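You operate a simulated robot arm through the tools that you are given. There is no shell and no other tool.

The job below is to be done with a simulated robot arm. You get a single attempt, and the scene is never put back.

Task
Set a gold stud in the green bow.
Fine: one push on the red knob; put the bow in the purple tray; leave the slide out, the dial set. Where these are worked on the way, their far stop is far enough and under half their travel is too little: steel slide.

It is judged by the outcome, as a careful person would: the job done as asked, and still so three seconds after it is handed in. It fails if anything else is knocked over, pushed out of place, dropped, spilled or broken.

Robot
A 6-joint arm with a two-finger gripper, fixed in place. Base frame: the origin is at the foot of the arm, x ahead of it, y to its left, z up; the work surface is at about z = 0.84. Readings come in m, degrees, newtons and seconds.
With the tool pointing down near the work surface it reaches from about 0.12 to 0.68 m from the base axis. Its first joint turns from -66.0 to 66.0 degrees. Payload 2.45 kg.
Tool frame: the origin (TCP) lies between the finger pads and is the grasp point; the fingertips stand 0.03 m ahead of it; z points along the fingers, y is the line along which they close. Largest opening 0.106 m; the body of the gripper starts 0.079 m behind the TCP.
Orientation is that of the tool frame in the base frame, as a unit quaternion [x, y, z, w]. With the fingers straight down and closing along the base's y, the tool's x points along the base's -x, its y along +y and its z along -z.

Tools
- The arm moves only by the tool move_arm. Its argument "targets" is one flat list of numbers, 7 for each row, row after row: the turn, a rotation vector about the tool's x, y, z in units of 4 degrees (1.0 is 4 degrees), then the shift along the tool's x, y, z in units of 50 mm (1.0 is 50 mm), then the finger opening in m, from 0 to 0.106. In form: [rx, ry, rz, dx, dy, dz, hand, rx, ry, rz, dx, dy, dz, hand, ...]. A call has 1 to 20 rows; each row shifts and turns the commanded pose from where the row before left it, along the tool's axes as they then stand. A call with a number of a shift or a turn outside -1 to 1 is refused whole. Rows are played at 5 a second. More than 0.05 m and 8.6 degrees between two rows, or a gripper value outside its range, and nothing of the call is played. Where a pose cannot be reached the arm comes as near as it can. A force on the tool above 50 N (or 10 N above the force at the start of the call, whichever is more), or a blocked arm, ends the call early, and 0.2 s more pass. Each finger travels about 0.153 m/s and halts on what it meets, pressing with about 31 N; the grip force reading is that of the motor and also rises with nothing between the fingers. The clock runs only during rows and for 0.2 s after the last one: add rows that do not move to give the fingers time. The reply holds the time, the measured pose of the TCP, the force on the tool along the base axes, the opening and the grip force, in the units named above and with some noise, with the torque about the TCP (base axes, N m) and any sound that the robot's microphone picked up.
- Cameras (640 x 400 px; columns grow to the right, rows downward): "scene" is fixed at [0.0586, 0.4144, 1.4005]; the picture's right is [-0.74, -0.67, 0.00], its down [-0.41, 0.45, -0.79] and it looks along [0.53, -0.59, -0.61] (base axes); focal length 286 px, centre (320, 200). "wrist" rides on the gripper at [0.076, -0.002, -0.106] in the tool frame; the picture's right is [0.02, 1.00, 0.00], its down [-0.78, 0.02, -0.62] and it looks along [-0.62, 0.01, 0.78] (tool axes); focal length 247 px, centre (320, 200). There is no depth. A picture from a camera that has moved, and an enlarged one, comes with that camera's place and axes in the base frame and with its lens.
- get_image(camera): a new picture of that camera. No time passes.
- inspect(camera, box): a new picture of the part [left, top, right, bottom] of that camera's present view, enlarged. No time passes.
- finish_job(): hands the job in; it is judged then, once.

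Nothing tells you positions but the pictures and the camera data. Unless the task says otherwise, let go and move clear before handing in.

The tools are called after "Request:" as name(argument=value, ...) on one line, values as JSON. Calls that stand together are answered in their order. move_arm: Moves the arm, as the interface text tells. Its arguments: {"type":"object","properties":{"targets":{"type":"array","items":{"type":"number"}}},"required":["targets"]} The other tools are called the same way: get_image (camera) takes a picture; inspect (camera, box) takes an enlarged picture of a part of a camera's view; finish_job () hands the job in.

At the start:

```text
t: 0.0
tool_pos: [0.344, 0.1888, 1.2174]
tcp_rot: [-0.001, 1.0, 0.0, 0.001]
force: [0.4, 0.2, 0.9]
ft_torque: [-0.03, 0.01, -0.01]
width: 0.1057
grasp_force: 0.1
```

scene: 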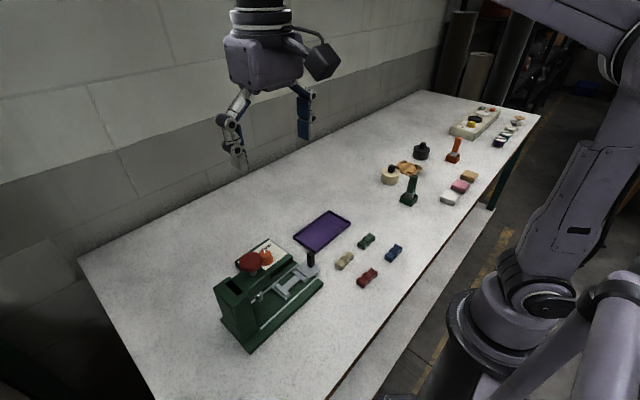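
wrist: 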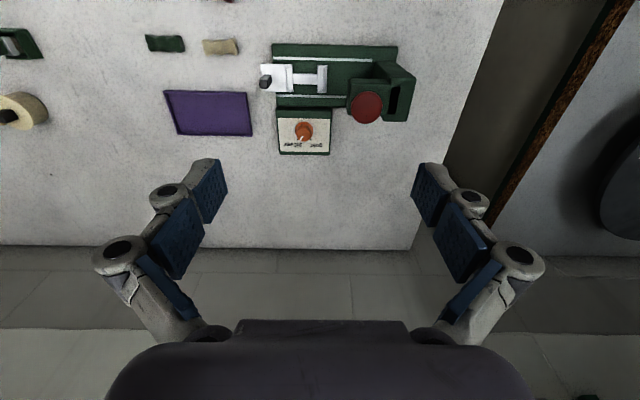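

I see a green press-like machine with a red knob, a dial, and a steel slide, a purple tray, and four bows (green, tan, blue, red). I'll look closer before moving.

Request:
inspect(camera="scene", box=[200, 200, 420, 360])

Request:
inspect(camera="wrist", box=[120, 0, 440, 180])

Request:
inspect(camera="scene", box=[370, 90, 550, 220])

Request:
inspect(camera="scene", box=[210, 225, 330, 315])

Request:
inspect(camera="wrist", box=[250, 90, 350, 160])

```text
2.50 times, centred on (310, 280) of scene
camera zoom: at [0.0586, 0.4144, 1.4005], right [-0.74, -0.67, 0.0], down [-0.41, 0.45, -0.79], along [0.53, -0.59, -0.61], focal length 716 px, centre (345, 0)
```

zoom: 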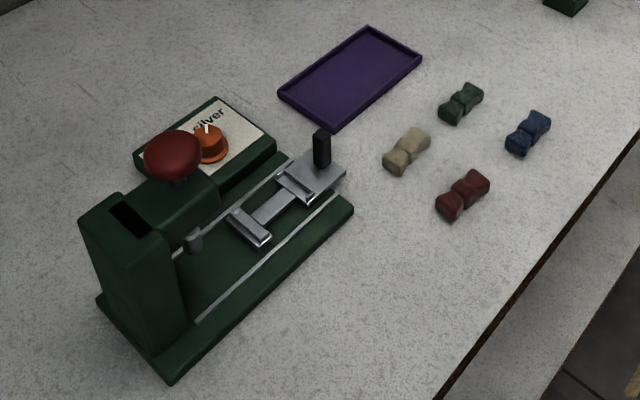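

```text
2.00 times, centred on (280, 90) of wrist
camera zoom: at [0.2671, 0.1889, 1.3253], right [-0.02, 1.0, 0.0], down [0.78, 0.02, 0.62], along [0.62, 0.01, -0.78], focal length 494 px, centre (400, 420)
```

zoom: 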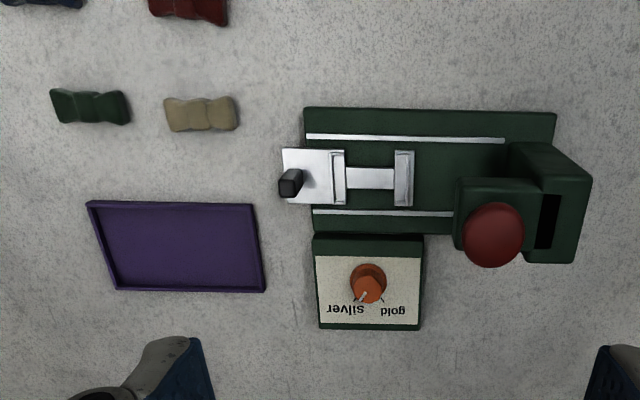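

```text
3.08 times, centred on (460, 155) of scene
camera zoom: at [0.0586, 0.4144, 1.4005], right [-0.74, -0.67, 0.0], down [-0.41, 0.45, -0.79], along [0.53, -0.59, -0.61], focal length 882 px, centre (-111, 338)
```

zoom: 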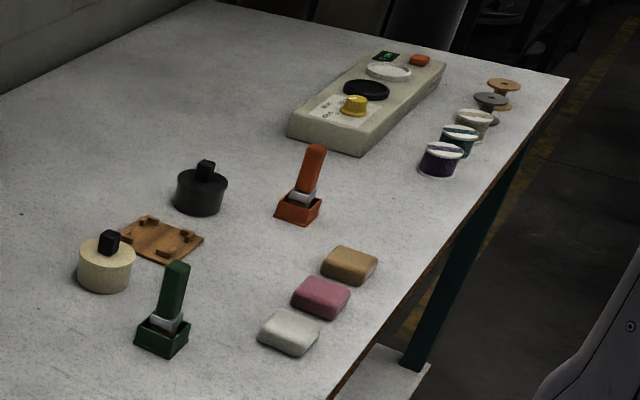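

```text
4.44 times, centred on (270, 270) of scene
camera zoom: at [0.0586, 0.4144, 1.4005], right [-0.74, -0.67, 0.0], down [-0.41, 0.45, -0.79], along [0.53, -0.59, -0.61], focal length 1273 px, centre (542, -111)
```

zoom: 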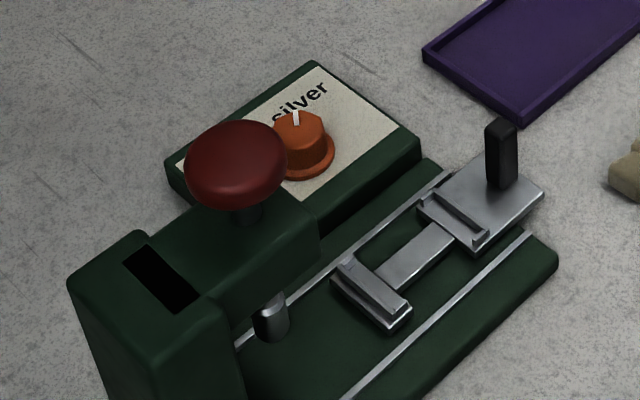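

```text
5.71 times, centred on (300, 125) of wrist
camera zoom: at [0.2671, 0.1889, 1.3253], right [-0.02, 1.0, 0.0], down [0.78, 0.02, 0.62], along [0.62, 0.01, -0.78], focal length 1411 px, centre (434, 629)
```

zoom: 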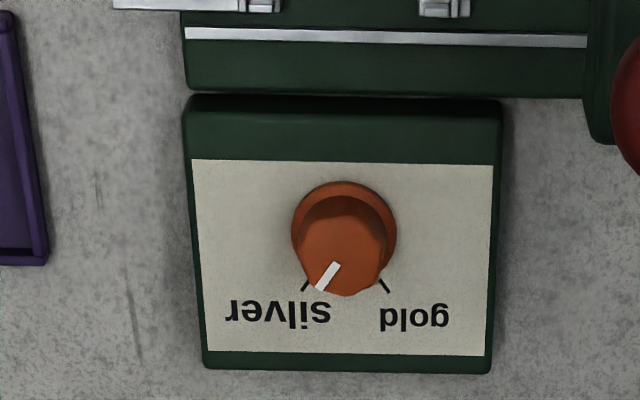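

The bows lie near x≈0.32; the machine's nest on the slide is near (0.37, 0.16) and the dial points at silver. I'll move in closer to see the nest, slide and dial before touching anything.

Request:
move_arm(targets=[0, 0, 0, 0.5, -0.1, 0.69, 0.1, 0, 0, 0, 0.5, -0.1, 0.69, 0.1, 0, 0, 0, 0.5, -0.1, 0.69, 0.1, 0, 0, 0, 0.5, -0.1, 0.69, 0.1, 0, 0, 0, 0.5, -0.1, 0.69, 0.1, 0, 0, 0, 0, 0, 0, 0.1])

Request:
get_image(camera="wrist")

Request:
get_image(camera="scene")

```text
t: 1.4
tool_pos: [0.2198, 0.1646, 1.0446]
tcp_rot: [0.0, 1.0, 0.0, 0.0]
force: [-0.4, 0.2, 0.2]
ft_torque: [-0.01, -0.02, 0.01]
width: 0.1
grasp_force: 0.0
```

```text
taken
camera wrist: at [0.1423, 0.1641, 1.152], right [-0.02, 1.0, 0.0], down [0.78, 0.02, 0.62], along [0.62, 0.01, -0.78], focal length 247 px, centre (320, 200)
```

wrist: 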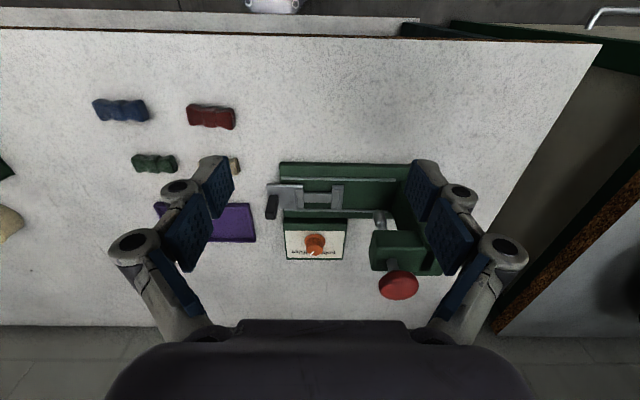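

```text
taken
```

scene: 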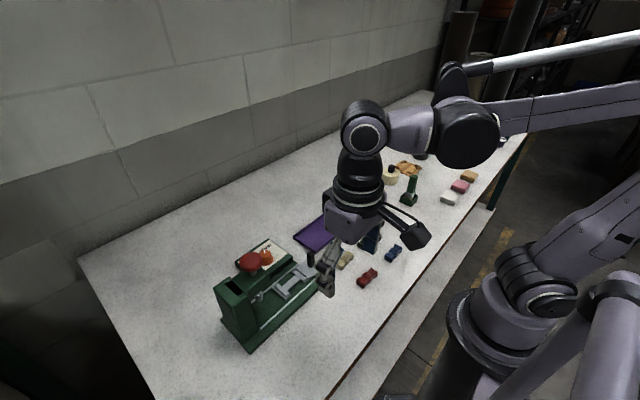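

Request:
inspect(camera="wrist", box=[250, 150, 430, 265])

Request:
inspect(camera="wrist", box=[260, 170, 350, 226])

Request:
inspect(camera="wrist", box=[80, 80, 250, 186])

Request:
inspect(camera="scene", box=[205, 230, 335, 360])

```text
3.48 times, centred on (340, 208) of wrist
camera zoom: at [0.1423, 0.1641, 1.152], right [-0.02, 1.0, 0.0], down [0.78, 0.02, 0.62], along [0.62, 0.01, -0.78], focal length 859 px, centre (250, 174)
```

zoom: 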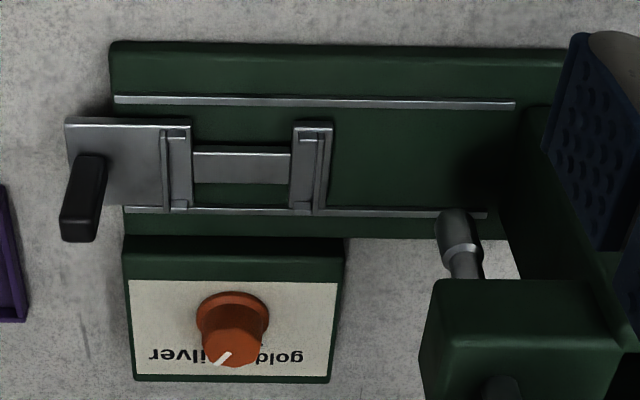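

```text
7.11 times, centred on (305, 198) of wrist
camera zoom: at [0.1423, 0.1641, 1.152], right [-0.02, 1.0, 0.0], down [0.78, 0.02, 0.62], along [0.62, 0.01, -0.78], focal length 1756 px, centre (427, 214)
```

zoom: 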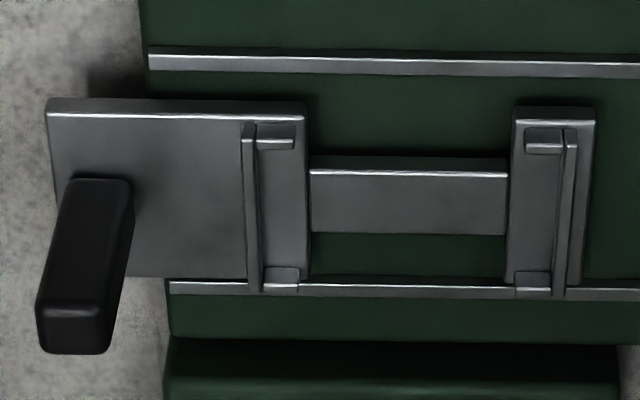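

```text
3.76 times, centred on (165, 133) of wrist
camera zoom: at [0.1423, 0.1641, 1.152], right [-0.02, 1.0, 0.0], down [0.78, 0.02, 0.62], along [0.62, 0.01, -0.78], focal length 930 px, centre (904, 452)
```

zoom: 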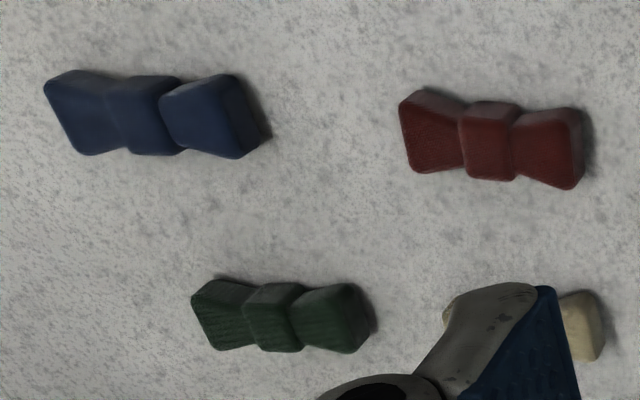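

```text
3.08 times, centred on (270, 295) of scene
camera zoom: at [0.0586, 0.4144, 1.4005], right [-0.74, -0.67, 0.0], down [-0.41, 0.45, -0.79], along [0.53, -0.59, -0.61], focal length 882 px, centre (474, -92)
```

zoom: 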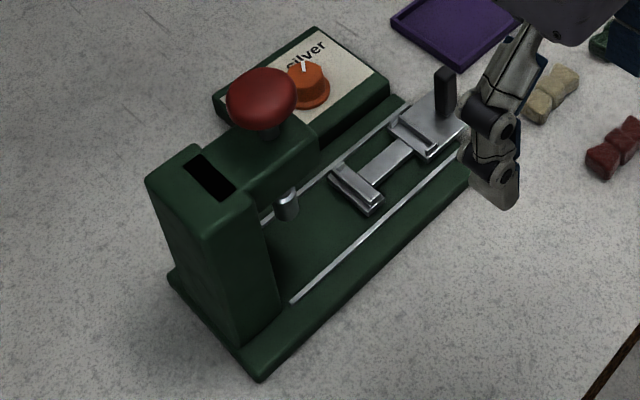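

The nest on the slide looks to be at (0.367, 0.165), with its end pads at z≈0.863. The dial is at (0.461, 0.161) and the red knob and ram are at (0.371, 0.249). Next I go up and over to hover above the dial, which must turn from silver to gold.

Request:
move_arm(targets=[0, 0, 0, 0, 0, -0.6, 0.06, 0, 0, 0, 0, 0, -0.5, 0.06, 0, 0, 0, -0.8, -0.01, 0, 0.06, 0, 0, 0, -0.8, -0.01, 0, 0.06, 0, 0, 0, -0.8, -0.01, 0, 0.06, 0, 0, 0, -0.8, -0.01, 0, 0.06, 0, 0, 0, -0.8, -0.01, 0, 0.06, 0, 0, 0, -0.82, -0.02, 0, 0.06, 0, 0, 0, 0, 0, 0.9, 0.06, 0, 0, 0, 0, 0, 0.9, 0.06, 0, 0, 0, 0, 0, 0, 0.06])

Request:
get_image(camera="wrist")

Request:
inspect(camera="wrist", box=[240, 40, 400, 140])

Request:
inspect(camera="scene", box=[205, 200, 365, 300])

```text
t: 3.8
tool_pos: [0.4586, 0.1616, 1.0114]
tcp_rot: [0.0, 1.0, -0.001, 0.001]
force: [1.0, -0.4, 0.4]
ft_torque: [0.0, -0.03, -0.01]
width: 0.0601
grasp_force: 0.0
```

```text
taken
camera wrist: at [0.3825, 0.1598, 1.1181], right [-0.02, 1.0, 0.0], down [0.78, 0.02, 0.62], along [0.62, 0.01, -0.78], focal length 247 px, centre (320, 200)
```

wrist: 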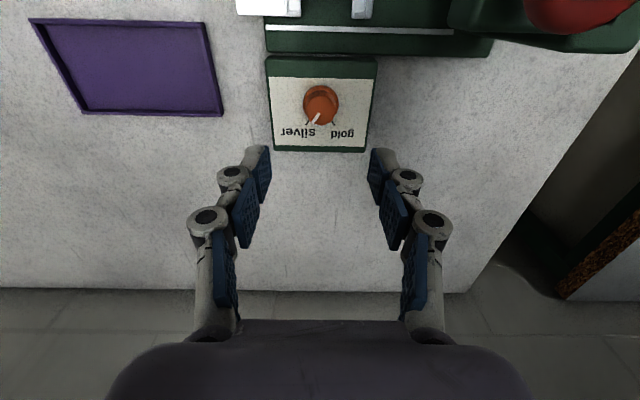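

```text
4.00 times, centred on (320, 90) of wrist
camera zoom: at [0.3825, 0.1598, 1.1181], right [-0.02, 1.0, 0.0], down [0.78, 0.02, 0.62], along [0.62, 0.01, -0.78], focal length 988 px, centre (320, 640)
```

zoom: 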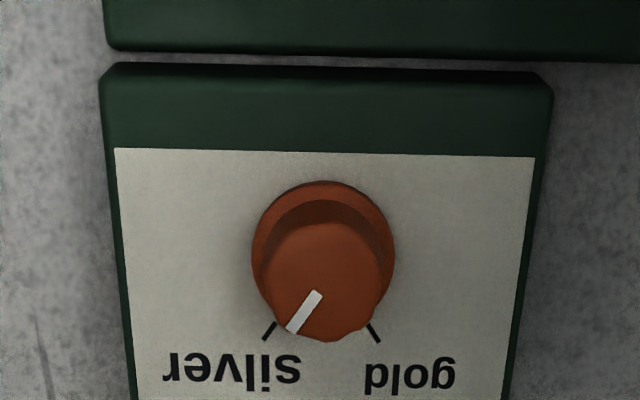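

```text
4.00 times, centred on (285, 250) of scene
camera zoom: at [0.0586, 0.4144, 1.4005], right [-0.74, -0.67, 0.0], down [-0.41, 0.45, -0.79], along [0.53, -0.59, -0.61], focal length 1146 px, centre (460, 0)
```

zoom: 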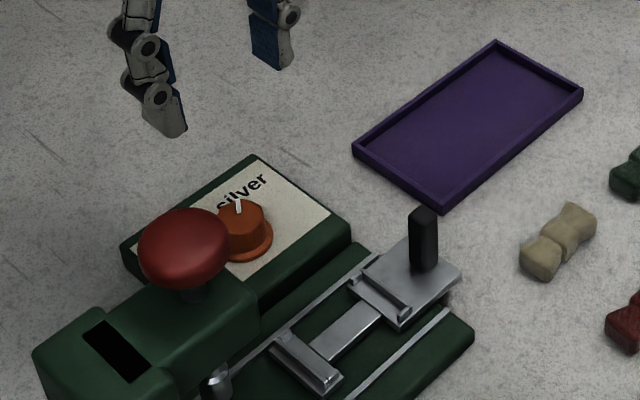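

The dial knob is centred at about (0.460, 0.161), with its top at z≈0.886 and about 26 mm across. I'll turn slightly, descend around it and close the fingers on it.

Request:
move_arm(targets=[0, 0, -1, -0.012, -0.006, 0.5, 0.056, 0, 0, -1, -0.012, -0.006, 0.5, 0.056, 0, 0, 0, 0, 0, 0.5, 0.056, 0, 0, 0, 0, 0, 0.4, 0.056, 0, 0, 0, 0, 0, 0.2, 0.056, 0, 0, 0, 0, 0, 0, 0.056])

Request:
get_image(camera="wrist")

Request:
inspect(camera="scene", box=[205, 200, 365, 300])

```text
t: 5.2
tool_pos: [0.4607, 0.162, 0.9065]
tcp_rot: [-0.07, 0.998, 0.0, 0.0]
force: [0.9, -0.4, -0.7]
ft_torque: [-0.02, -0.03, 0.02]
width: 0.0562
grasp_force: 0.0
```

```text
taken
camera wrist: at [0.3853, 0.1492, 1.0127], right [-0.16, 0.99, 0.0], down [0.77, 0.13, 0.62], along [0.61, 0.1, -0.78], focal length 247 px, centre (320, 200)
```

wrist: 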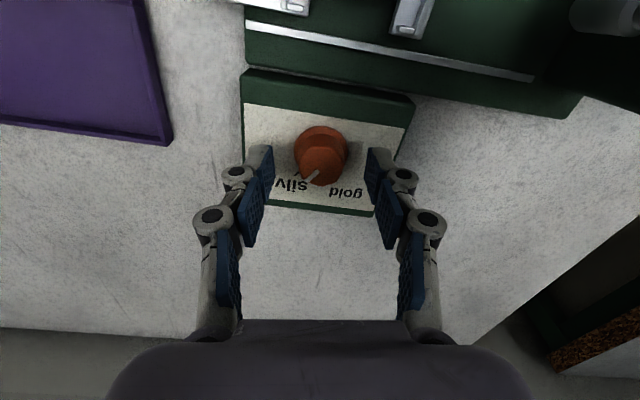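

```text
4.00 times, centred on (285, 250) of scene
camera zoom: at [0.0586, 0.4144, 1.4005], right [-0.74, -0.67, 0.0], down [-0.41, 0.45, -0.79], along [0.53, -0.59, -0.61], focal length 1146 px, centre (460, 0)
```

zoom: 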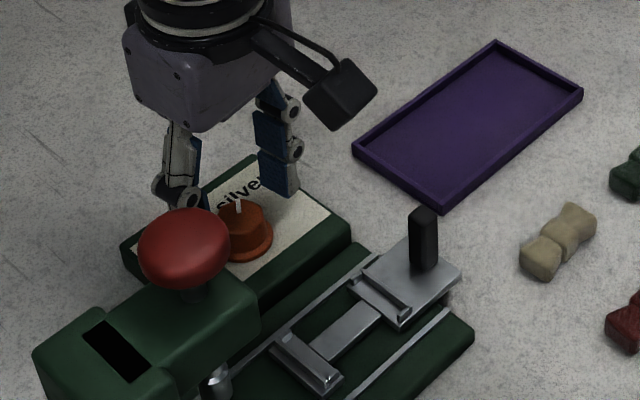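

Request:
inspect(camera="wrist", box=[240, 110, 400, 210])

```text
4.00 times, centred on (320, 160) of wrist
camera zoom: at [0.3853, 0.1492, 1.0127], right [-0.16, 0.99, 0.0], down [0.77, 0.13, 0.62], along [0.61, 0.1, -0.78], focal length 988 px, centre (320, 360)
```

zoom: 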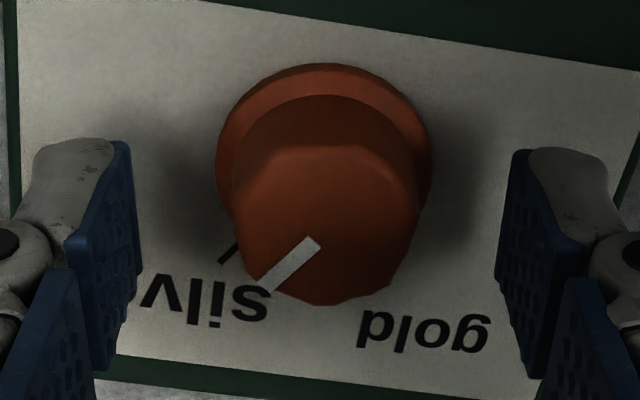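

The fingers straddle the knob with the tips just above its flange. I'll close on it now.

Request:
move_arm(targets=[0, 0, 0, 0.02, 0, 0, 0.04, 0, 0, 0, 0, 0, 0, 0.02, 0, 0, 0, 0, 0, 0, 0.015, 0, 0, 0, 0, 0, 0, 0.015])

Request:
inspect(camera="wrist", box=[240, 110, 400, 210])

```text
t: 6.2
tool_pos: [0.4604, 0.1616, 0.9063]
tcp_rot: [-0.07, 0.998, 0.001, -0.001]
force: [1.5, 5.7, 5.8]
ft_torque: [0.17, 0.06, 0.01]
width: 0.0278
grasp_force: 45.5
```

```text
4.00 times, centred on (320, 160) of wrist
camera zoom: at [0.3842, 0.1495, 1.0129], right [-0.16, 0.99, 0.0], down [0.77, 0.13, 0.62], along [0.61, 0.1, -0.78], focal length 988 px, centre (320, 360)
```

zoom: 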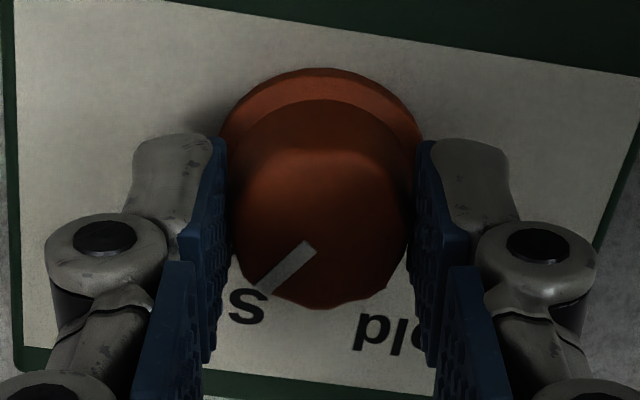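

The knob is gripped at 27.8 mm. I'll turn it counter-clockwise seen from above (negative about the tool z) towards gold, first by 68°.

Request:
move_arm(targets=[0, 0, -1, 0, 0, 0, 0.015, 0, 0, -1, 0, 0, 0, 0.015, 0, 0, -1, 0, 0, 0, 0.015, 0, 0, -1, 0, 0, 0, 0.015, 0, 0, -1, 0, 0, 0, 0.015, 0, 0, -1, 0, 0, 0, 0.015, 0, 0, -1, 0, 0, 0, 0.015, 0, 0, -1, 0, 0, 0, 0.015, 0, 0, -1, 0, 0, 0, 0.015, 0, 0, -1, 0, 0, 0, 0.015, 0, 0, -1, 0, 0, 0, 0.015, 0, 0, -1, 0, 0, 0, 0.015, 0, 0, -1, 0, 0, 0, 0.015, 0, 0, -1, 0, 0, 0, 0.015, 0, 0, -1, 0, 0, 0, 0.015, 0, 0, -1, 0, 0, 0, 0.015, 0, 0, -1, 0, 0, 0, 0.015, 0, 0, 0, 0, 0, 0, 0.015])

Request:
inspect(camera="wrist", box=[240, 110, 400, 210])

Request:
inspect(camera="scene", box=[205, 200, 365, 300])

```text
t: 10.0
tool_pos: [0.4613, 0.1606, 0.9058]
tcp_rot: [-0.616, 0.788, -0.001, 0.0]
force: [16.2, -5.7, 16.3]
ft_torque: [-0.38, -0.36, -0.02]
width: 0.0282
grasp_force: 45.0
```

```text
4.00 times, centred on (320, 160) of wrist
camera zoom: at [0.4437, 0.086, 1.0129], right [-0.98, 0.22, 0.0], down [0.17, 0.76, 0.62], along [0.14, 0.61, -0.78], focal length 988 px, centre (320, 360)
```

zoom: 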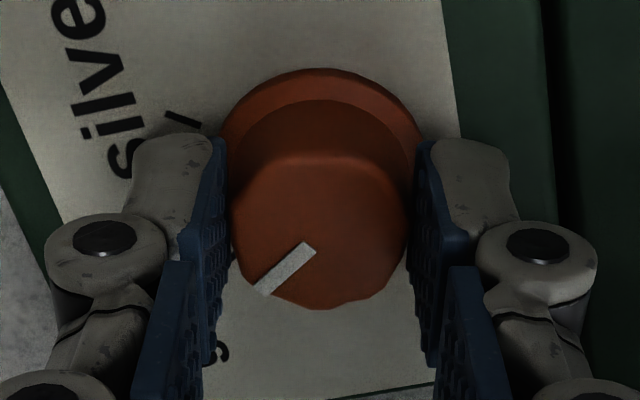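

```text
4.00 times, centred on (285, 250) of scene
camera zoom: at [0.0588, 0.4142, 1.4006], right [-0.74, -0.67, 0.0], down [-0.41, 0.45, -0.79], along [0.53, -0.59, -0.61], focal length 1146 px, centre (460, 0)
```

zoom: 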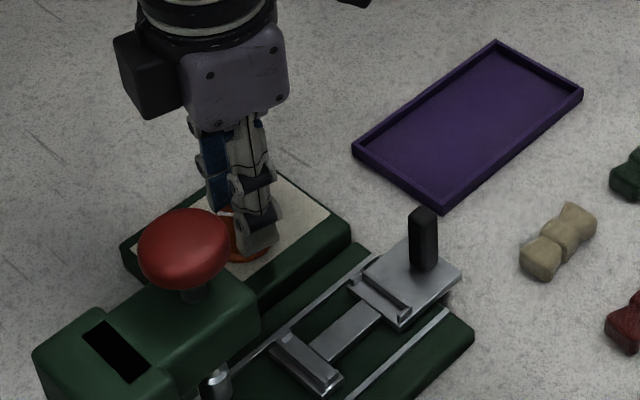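

The knob turned with the hand and the pointer is now near +34°. The gold tick is near +35°, so I'll add about 2°, let go, rise and check.

Request:
move_arm(targets=[0, 0, -0.4, 0, 0, 0, 0.015, 0, 0, 0, 0, 0, 0, 0.015, 0, 0, 0, 0, 0, 0, 0.056, 0, 0, 0, 0, 0, 0, 0.056, 0, 0, 0, 0, 0, -0.4, 0.056, 0, 0, 0, 0, 0, -0.8, 0.056, 0, 0, 0, 0, 0, -0.9, 0.056, 0, 0, 0, 0, 0, 0, 0.056])

Request:
get_image(camera="wrist")

Request:
inspect(camera="wrist", box=[240, 40, 400, 140])

Request:
inspect(camera="scene", box=[205, 200, 365, 300])

```text
t: 11.8
tool_pos: [0.4608, 0.1601, 1.0126]
tcp_rot: [-0.627, 0.779, 0.001, 0.0]
force: [-0.2, -0.2, 0.6]
ft_torque: [0.0, 0.0, -0.02]
width: 0.0562
grasp_force: 0.1
```

```text
taken
camera wrist: at [0.4452, 0.0851, 1.1187], right [-0.98, 0.19, 0.0], down [0.15, 0.77, 0.62], along [0.12, 0.61, -0.78], focal length 247 px, centre (320, 200)
```

wrist: 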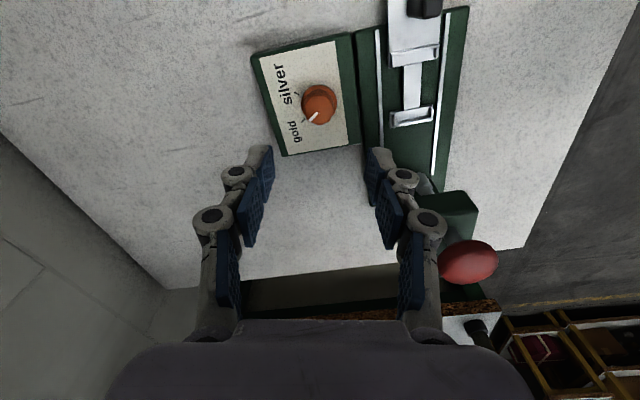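

```text
4.00 times, centred on (320, 90) of wrist
camera zoom: at [0.4452, 0.0851, 1.1187], right [-0.98, 0.19, 0.0], down [0.15, 0.77, 0.62], along [0.12, 0.61, -0.78], focal length 988 px, centre (320, 640)
```

zoom: 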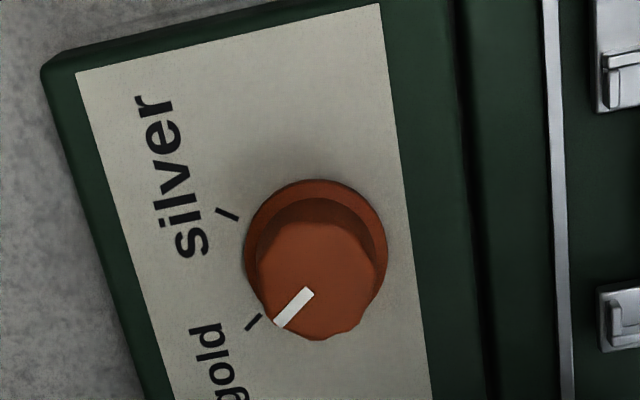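

```text
4.00 times, centred on (285, 250) of scene
camera zoom: at [0.0586, 0.4144, 1.4005], right [-0.74, -0.67, 0.0], down [-0.41, 0.45, -0.79], along [0.53, -0.59, -0.61], focal length 1146 px, centre (460, 0)
```

zoom: 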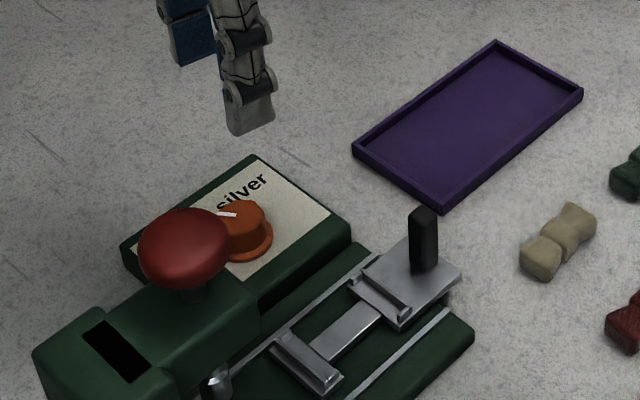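

The pointer now lines up with the gold tick. Next I rotate the hand to close along base x and move over to hover at the green bow near (0.322, −0.064).

Request:
move_arm(targets=[0, 0, -0.8, 0, 0, -0.4, 0.07, 0, 0, -0.8, 0, 0, -0.4, 0.07, 0, 0, -0.8, 0, 0, 0, 0.07, 0, 0, -0.7, 0, 0, 0, 0.07, 0, 0, 0, 0.75, 0.463, 0, 0.07, 0, 0, 0, 0.75, 0.463, 0, 0.07, 0, 0, 0, 0.75, 0.463, 0, 0.07, 0, 0, 0, 0.75, 0.463, 0, 0.07, 0, 0, 0, 0.74, 0.463, 0, 0.07, 0, 0, 0, 0.74, 0.463, 0, 0.07, 0, 0, 0, 0, 0, 0.8, 0.07, 0, 0, 0, 0, 0, 0.6, 0.07, 0, 0, 0, 0, 0, 0, 0.07])

Request:
get_image(camera="wrist")

Request:
inspect(camera="wrist", box=[240, 60, 400, 160])

Request:
get_image(camera="scene")

```text
t: 14.6
tool_pos: [0.321, -0.0621, 0.9808]
tcp_rot: [0.707, -0.707, 0.001, -0.001]
force: [-0.8, -0.3, -0.3]
ft_torque: [-0.03, 0.01, -0.01]
width: 0.0697
grasp_force: 0.0
```

```text
taken
camera wrist: at [0.3223, -0.1388, 1.0874], right [-1.0, -0.02, 0.0], down [-0.02, 0.78, 0.62], along [-0.01, 0.62, -0.78], focal length 247 px, centre (320, 200)
```

wrist: 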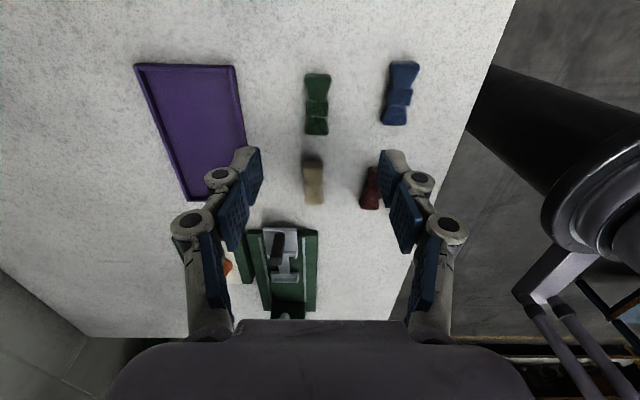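

```text
4.00 times, centred on (320, 110) of wrist
camera zoom: at [0.3223, -0.1388, 1.0874], right [-1.0, -0.02, 0.0], down [-0.02, 0.78, 0.62], along [-0.01, 0.62, -0.78], focal length 988 px, centre (320, 560)
```

zoom: 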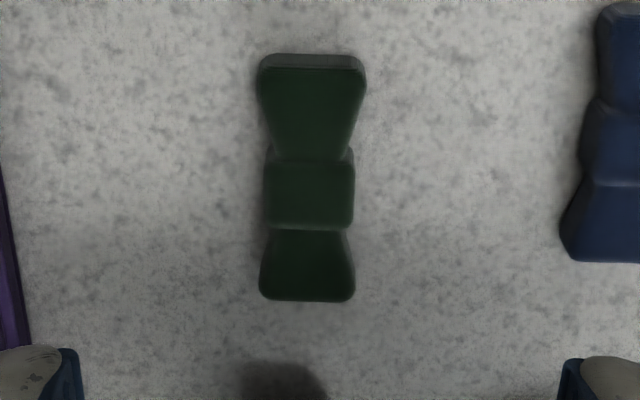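

```text
taken
```

scene: 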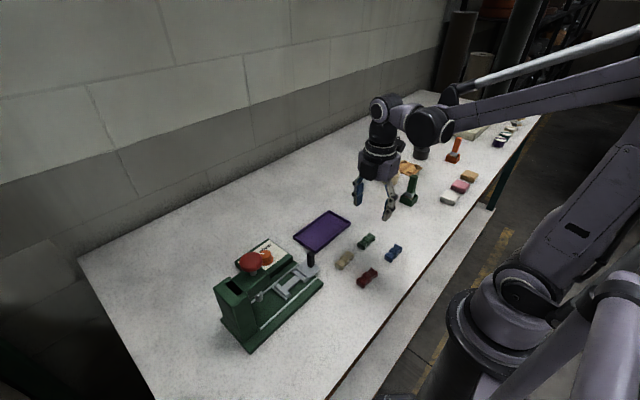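

The green bow is about 52×25 mm, aligned with y and centred at about (0.324, −0.0635), with its knot in the middle. I'll narrow the fingers, centre on it and descend so the tips stay about 4 mm above the table.

Request:
move_arm(targets=[0, 0, 0, 0.02, -0.07, 0, 0.046, 0, 0, 0, 0, 0, 0.7, 0.046, 0, 0, 0, 0, 0, 0.7, 0.046, 0, 0, 0, 0, 0, 0.4, 0.046, 0, 0, 0, 0, 0, 0.2, 0.046, 0, 0, 0, 0, 0, 0, 0.046])

Request:
get_image(camera="wrist")

Request:
inspect(camera="wrist", box=[240, 110, 400, 210])

```text
t: 16.0
tool_pos: [0.3251, -0.0642, 0.881]
tcp_rot: [-0.707, 0.708, 0.0, 0.0]
force: [1.1, -0.2, -0.2]
ft_torque: [0.02, -0.01, 0.0]
width: 0.0463
grasp_force: 0.1
```

```text
taken
camera wrist: at [0.3264, -0.1403, 0.988], right [-1.0, -0.02, 0.0], down [-0.02, 0.78, 0.62], along [-0.01, 0.62, -0.78], focal length 247 px, centre (320, 200)
```

wrist: 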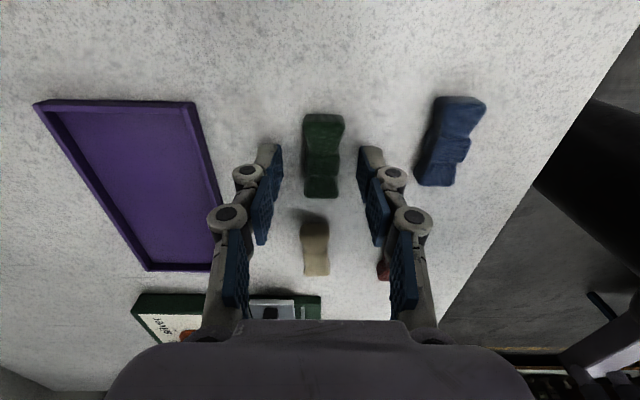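

```text
4.00 times, centred on (320, 160) of wrist
camera zoom: at [0.3264, -0.1403, 0.988], right [-1.0, -0.02, 0.0], down [-0.02, 0.78, 0.62], along [-0.01, 0.62, -0.78], focal length 988 px, centre (320, 360)
```

zoom: 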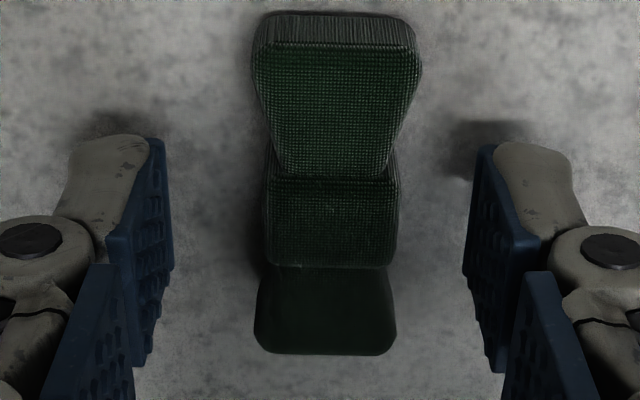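

The bow sits between the fingers with the knot nearly centred. I'll nudge over slightly, drop 7 mm and close.

Request:
move_arm(targets=[0, 0, 0, -0.03, 0.016, 0.14, 0.046, 0, 0, 0, 0, 0, 0, 0.03, 0, 0, 0, 0, 0, 0, 0.012, 0, 0, 0, 0, 0, 0, 0.012, 0, 0, 0, 0, 0, 0, 0.012])

Request:
inspect(camera="wrist", box=[240, 110, 400, 210])

```text
t: 17.2
tool_pos: [0.3242, -0.0609, 0.8738]
tcp_rot: [0.707, -0.707, 0.0, -0.001]
force: [0.9, 0.5, -0.4]
ft_torque: [-0.05, -0.02, -0.02]
width: 0.0254
grasp_force: 30.7
```

```text
4.00 times, centred on (320, 160) of wrist
camera zoom: at [0.3255, -0.1385, 0.9809], right [-1.0, -0.02, 0.0], down [-0.02, 0.78, 0.62], along [-0.01, 0.62, -0.78], focal length 988 px, centre (320, 360)
```

zoom: 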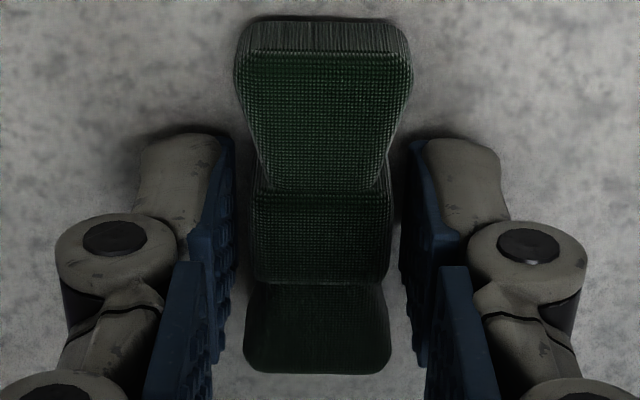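

The fingers stopped at 25.4 mm with 31 N. I'll lift and check the bow comes along.

Request:
move_arm(targets=[0, 0, 0, 0, 0, -0.3, 0.012, 0, 0, 0, 0, 0, -0.7, 0.012, 0, 0, 0, 0, 0, -1, 0.012, 0, 0, 0, 0, 0, 0, 0.012])

Request:
get_image(camera="wrist")

Request:
inspect(camera="scene", box=[300, 150, 460, 250])

```text
t: 18.2
tool_pos: [0.323, -0.0624, 0.9752]
tcp_rot: [-0.707, 0.708, 0.0, 0.0]
force: [0.9, 0.5, -0.4]
ft_torque: [0.01, 0.0, 0.0]
width: 0.0256
grasp_force: 31.4
```

```text
taken
camera wrist: at [0.3247, -0.1389, 1.0812], right [-1.0, -0.02, 0.0], down [-0.02, 0.78, 0.62], along [-0.01, 0.62, -0.78], focal length 247 px, centre (320, 200)
```

wrist: 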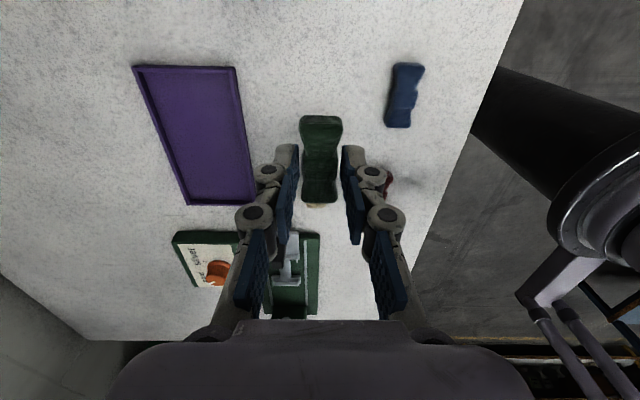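

```text
4.00 times, centred on (380, 200) of scene
camera zoom: at [0.0586, 0.4144, 1.4005], right [-0.74, -0.67, 0.0], down [-0.41, 0.45, -0.79], along [0.53, -0.59, -0.61], focal length 1146 px, centre (80, 200)
```

zoom: 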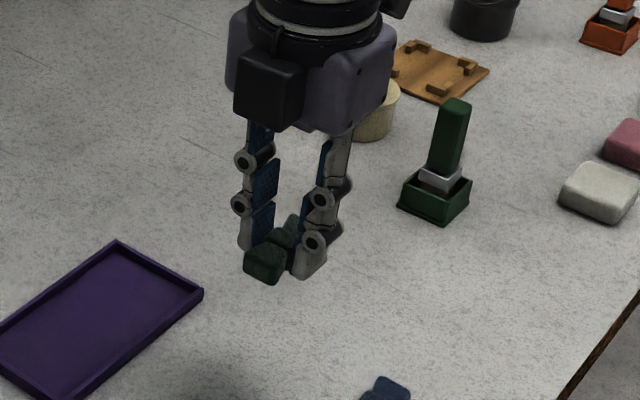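

The bow is held firmly and square. Now I carry it high over the handle and hover above the nest.

Request:
move_arm(targets=[0, 0, 0, 0, 0, -0.7, 0.012, 0, 0, 0, -0.75, -0.145, 0, 0.012, 0, 0, 0, -0.75, -0.145, 0, 0.012, 0, 0, 0, -0.75, -0.145, 0, 0.012, 0, 0, 0, -0.75, -0.145, 0, 0.012, 0, 0, 0, -0.75, -0.145, 0, 0.012, 0, 0, 0, -0.79, -0.145, 0, 0.012, 0, 0, 0, 0, 0, 0.6, 0.012, 0, 0, 0, 0, 0, 0, 0.012])

Request:
get_image(camera="wrist")

Request:
inspect(camera="wrist", box=[240, 80, 400, 180])

Request:
inspect(camera="scene", box=[205, 200, 365, 300])

```text
t: 20.2
tool_pos: [0.3668, 0.1649, 0.9781]
tcp_rot: [-0.707, 0.707, -0.001, 0.0]
force: [0.0, -0.5, -0.2]
ft_torque: [-0.01, 0.01, 0.0]
width: 0.0253
grasp_force: 30.6
```

```text
taken
camera wrist: at [0.3684, 0.0885, 1.0855], right [-1.0, -0.02, 0.0], down [-0.02, 0.78, 0.62], along [-0.01, 0.62, -0.78], focal length 247 px, centre (320, 200)
```

wrist: 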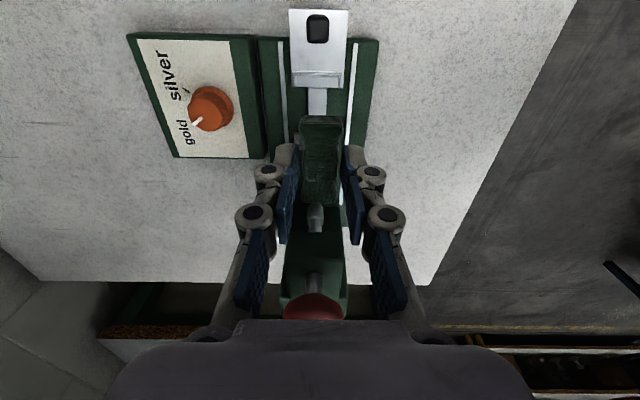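

```text
4.00 times, centred on (320, 130) of wrist
camera zoom: at [0.3684, 0.0885, 1.0855], right [-1.0, -0.02, 0.0], down [-0.02, 0.78, 0.62], along [-0.01, 0.62, -0.78], focal length 988 px, centre (320, 480)
```

zoom: 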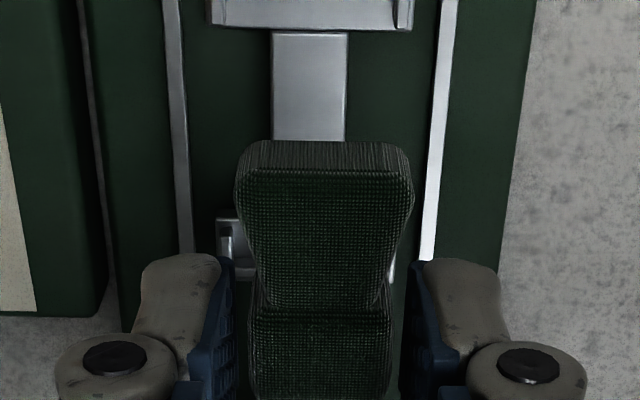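

```text
4.00 times, centred on (285, 250) of scene
camera zoom: at [0.0586, 0.4144, 1.4005], right [-0.74, -0.67, 0.0], down [-0.41, 0.45, -0.79], along [0.53, -0.59, -0.61], focal length 1146 px, centre (460, 0)
```

zoom: 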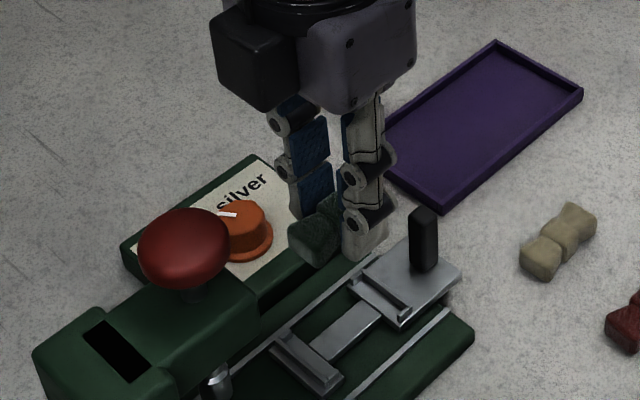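

The slide's centreline is about 3 mm further in +x than the bow. I'll correct that and descend to about 15 mm above the nest to check alignment.

Request:
move_arm(targets=[0, 0, 0, 0, -0.06, 0.3, 0.012, 0, 0, 0, 0, 0, 0.5, 0.012, 0, 0, 0, 0, 0, 0.48, 0.012, 0, 0, 0, 0, 0, 0, 0.012])

Request:
get_image(camera="wrist")

Request:
inspect(camera="wrist", box=[240, 80, 400, 180])

Request:
inspect(camera="scene", box=[225, 220, 345, 295])

```text
t: 21.2
tool_pos: [0.3705, 0.165, 0.9138]
tcp_rot: [-0.707, 0.707, 0.0, 0.0]
force: [-0.2, -0.9, 0.5]
ft_torque: [-0.03, 0.03, 0.01]
width: 0.0254
grasp_force: 31.2
```

```text
taken
camera wrist: at [0.3717, 0.0881, 1.0217], right [-1.0, -0.02, 0.0], down [-0.02, 0.78, 0.62], along [-0.01, 0.62, -0.78], focal length 247 px, centre (320, 200)
```

wrist: 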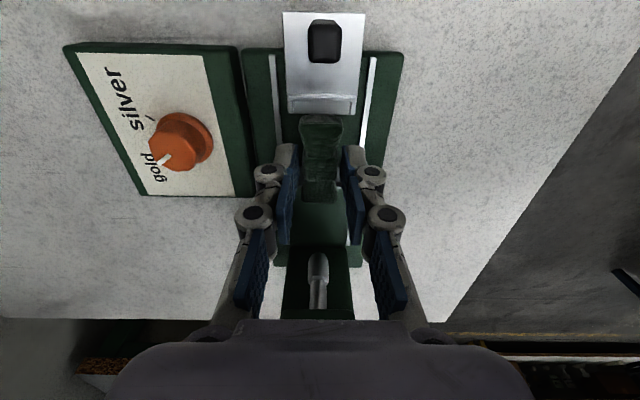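

```text
4.00 times, centred on (320, 130) of wrist
camera zoom: at [0.3717, 0.0881, 1.0217], right [-1.0, -0.02, 0.0], down [-0.02, 0.78, 0.62], along [-0.01, 0.62, -0.78], focal length 988 px, centre (320, 480)
```

zoom: 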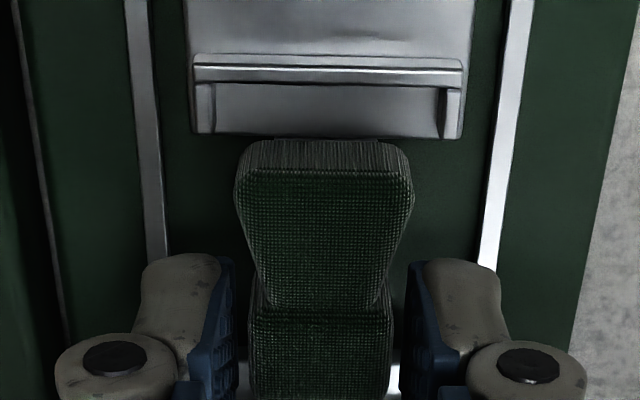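

```text
5.33 times, centred on (285, 258) of scene
camera zoom: at [0.0586, 0.4144, 1.4005], right [-0.74, -0.67, 0.0], down [-0.41, 0.45, -0.79], along [0.53, -0.59, -0.61], focal length 1528 px, centre (507, -107)
```

zoom: 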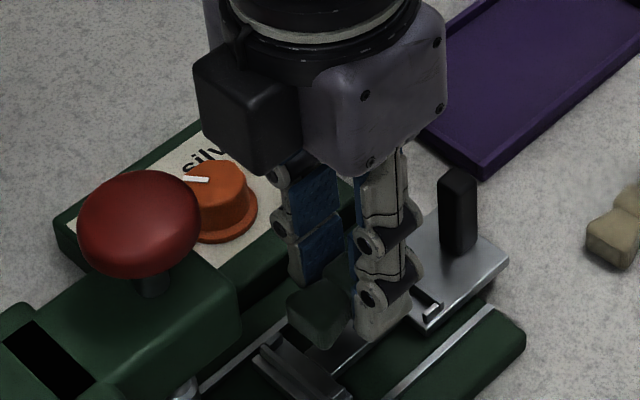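

The bow is centred over the nest to within a millimetre, with clearance to the lips on every side. I'll lower gently towards the pads.

Request:
move_arm(targets=[0, 0, 0, 0, 0.012, 0.12, 0.012, 0, 0, 0, 0, 0, 0.1, 0.012, 0, 0, 0, 0, 0, 0.04, 0.012, 0, 0, 0, 0, 0, 0, 0.012])

Request:
inspect(camera="wrist", box=[240, 80, 400, 180])

Request:
inspect(camera="scene", box=[225, 240, 345, 315])

```text
t: 22.2
tool_pos: [0.369, 0.1644, 0.9027]
tcp_rot: [-0.707, 0.707, 0.0, 0.0]
force: [0.4, 0.0, -0.3]
ft_torque: [-0.01, -0.02, 0.01]
width: 0.0254
grasp_force: 30.9
```

```text
4.00 times, centred on (320, 130) of wrist
camera zoom: at [0.3706, 0.0887, 1.0088], right [-1.0, -0.02, 0.0], down [-0.02, 0.78, 0.62], along [-0.01, 0.62, -0.78], focal length 988 px, centre (320, 480)
```

zoom: 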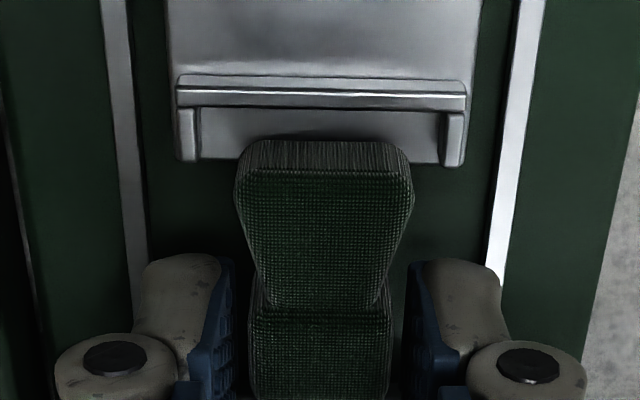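

```text
5.33 times, centred on (285, 278) of scene
camera zoom: at [0.0586, 0.4144, 1.4005], right [-0.74, -0.67, 0.0], down [-0.41, 0.45, -0.79], along [0.53, -0.59, -0.61], focal length 1528 px, centre (507, -213)
```

zoom: 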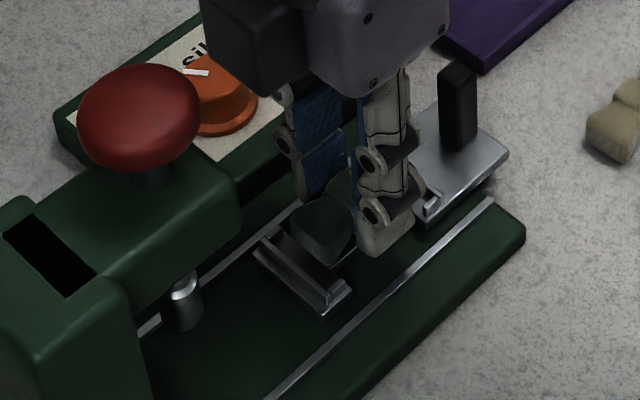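

No contact yet. I continue down in 1 mm steps, watching the force.

Request:
move_arm(targets=[0, 0, 0, 0, 0, 0.03, 0.012, 0, 0, 0, 0, 0, 0.03, 0.012, 0, 0, 0, 0, 0, 0.02, 0.012, 0, 0, 0, 0, 0, 0, 0.012])

Request:
inspect(camera="wrist", box=[240, 80, 400, 180])

```text
t: 23.2
tool_pos: [0.3691, 0.1644, 0.8989]
tcp_rot: [-0.707, 0.707, 0.0, 0.0]
force: [-0.5, 0.3, -1.0]
ft_torque: [0.02, 0.01, -0.01]
width: 0.0254
grasp_force: 31.4
```

```text
4.00 times, centred on (320, 130) of wrist
camera zoom: at [0.3707, 0.0885, 1.0046], right [-1.0, -0.02, 0.0], down [-0.02, 0.78, 0.62], along [-0.01, 0.62, -0.78], focal length 988 px, centre (320, 480)
```

zoom: 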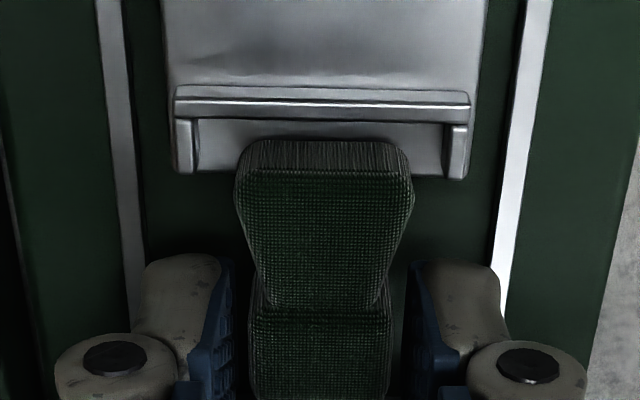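

Request:
move_arm(targets=[0, 0, 0, 0, 0, 0.02, 0.012, 0, 0, 0, 0, 0, 0.02, 0.012, 0, 0, 0, 0, 0, 0, 0.012])

```text
t: 24.0
tool_pos: [0.3692, 0.1644, 0.8974]
tcp_rot: [0.707, -0.707, 0.001, 0.001]
force: [0.5, 0.4, 0.5]
ft_torque: [-0.02, 0.0, 0.0]
width: 0.0254
grasp_force: 31.1
```

Request:
move_arm(targets=[0, 0, 0, 0, 0, 0.02, 0.012, 0, 0, 0, 0, 0, 0.02, 0.012, 0, 0, 0, 0, 0, 0, 0.012])

Request:
inspect(camera="scene", box=[225, 240, 345, 315])

```text
t: 24.8
tool_pos: [0.3695, 0.1656, 0.895]
tcp_rot: [0.707, -0.707, 0.001, -0.001]
force: [0.7, 0.3, 37.4]
ft_torque: [-0.03, -0.01, 0.01]
width: 0.0253
grasp_force: 31.1
```

```text
5.33 times, centred on (285, 278) of scene
camera zoom: at [0.0582, 0.4142, 1.4006], right [-0.74, -0.67, 0.0], down [-0.41, 0.45, -0.79], along [0.53, -0.59, -0.61], focal length 1528 px, centre (507, -213)
```

zoom: 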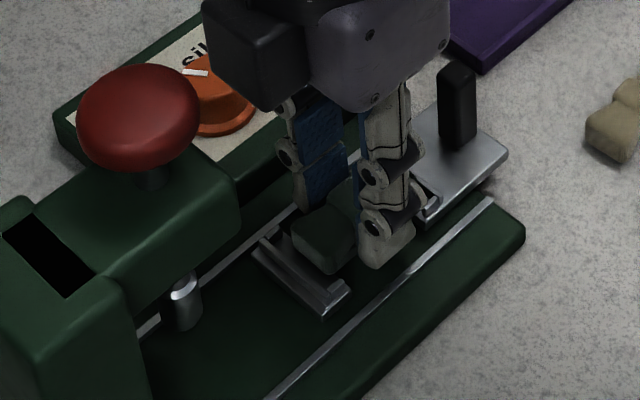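

The bow has landed on the pads at z≈0.862. I'll ease up 1 mm, open the fingers a little, and rise clear.

Request:
move_arm(targets=[0, 0, 0, 0, 0, -0.03, 0.012, 0, 0, 0, 0, 0, 0, 0.03, 0, 0, 0, 0, 0, 0, 0.042, 0, 0, 0, 0, 0, 0, 0.042, 0, 0, 0, 0, 0, -0.3, 0.042, 0, 0, 0, 0, 0, -0.7, 0.042, 0, 0, 0, 0, 0, -0.7, 0.042, 0, 0, 0, 0, 0, 0, 0.042])

Request:
get_image(camera="wrist")

Request:
inspect(camera="wrist", box=[240, 0, 400, 140])

Request:
inspect(camera="scene", box=[225, 240, 345, 315])

```text
t: 26.6
tool_pos: [0.37, 0.1651, 0.981]
tcp_rot: [-0.707, 0.707, 0.0, 0.0]
force: [0.0, 0.5, -0.6]
ft_torque: [0.02, -0.03, -0.02]
width: 0.042
grasp_force: 0.1
```

```text
taken
camera wrist: at [0.3707, 0.0882, 1.0876], right [-1.0, -0.02, 0.0], down [-0.02, 0.78, 0.62], along [-0.01, 0.62, -0.78], focal length 247 px, centre (320, 200)
```

wrist: 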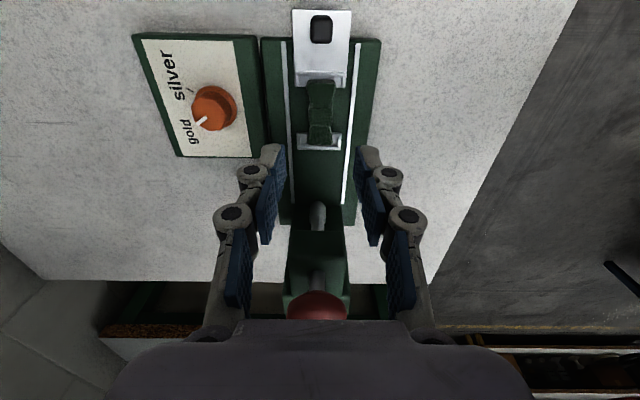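

```text
2.86 times, centred on (320, 70) of wrist
camera zoom: at [0.3707, 0.0882, 1.0876], right [-1.0, -0.02, 0.0], down [-0.02, 0.78, 0.62], along [-0.01, 0.62, -0.78], focal length 706 px, centre (320, 571)
```

zoom: 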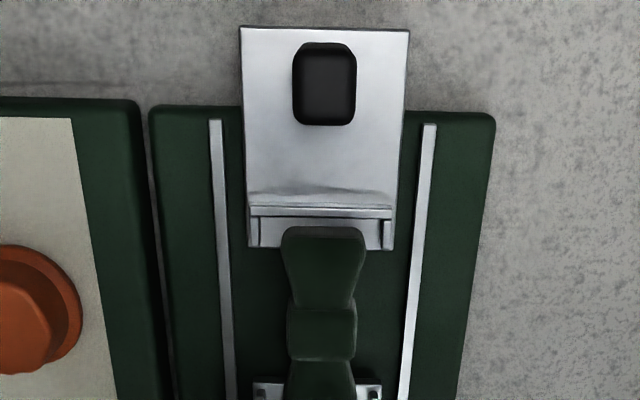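

```text
5.33 times, centred on (285, 278) of scene
camera zoom: at [0.0586, 0.4144, 1.4005], right [-0.74, -0.67, 0.0], down [-0.41, 0.45, -0.79], along [0.53, -0.59, -0.61], focal length 1528 px, centre (507, -213)
```

zoom: 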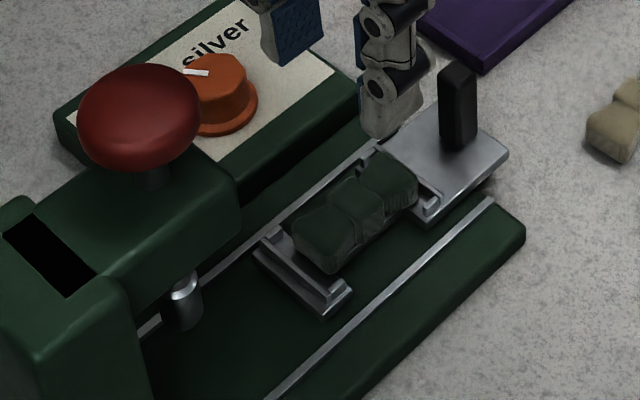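

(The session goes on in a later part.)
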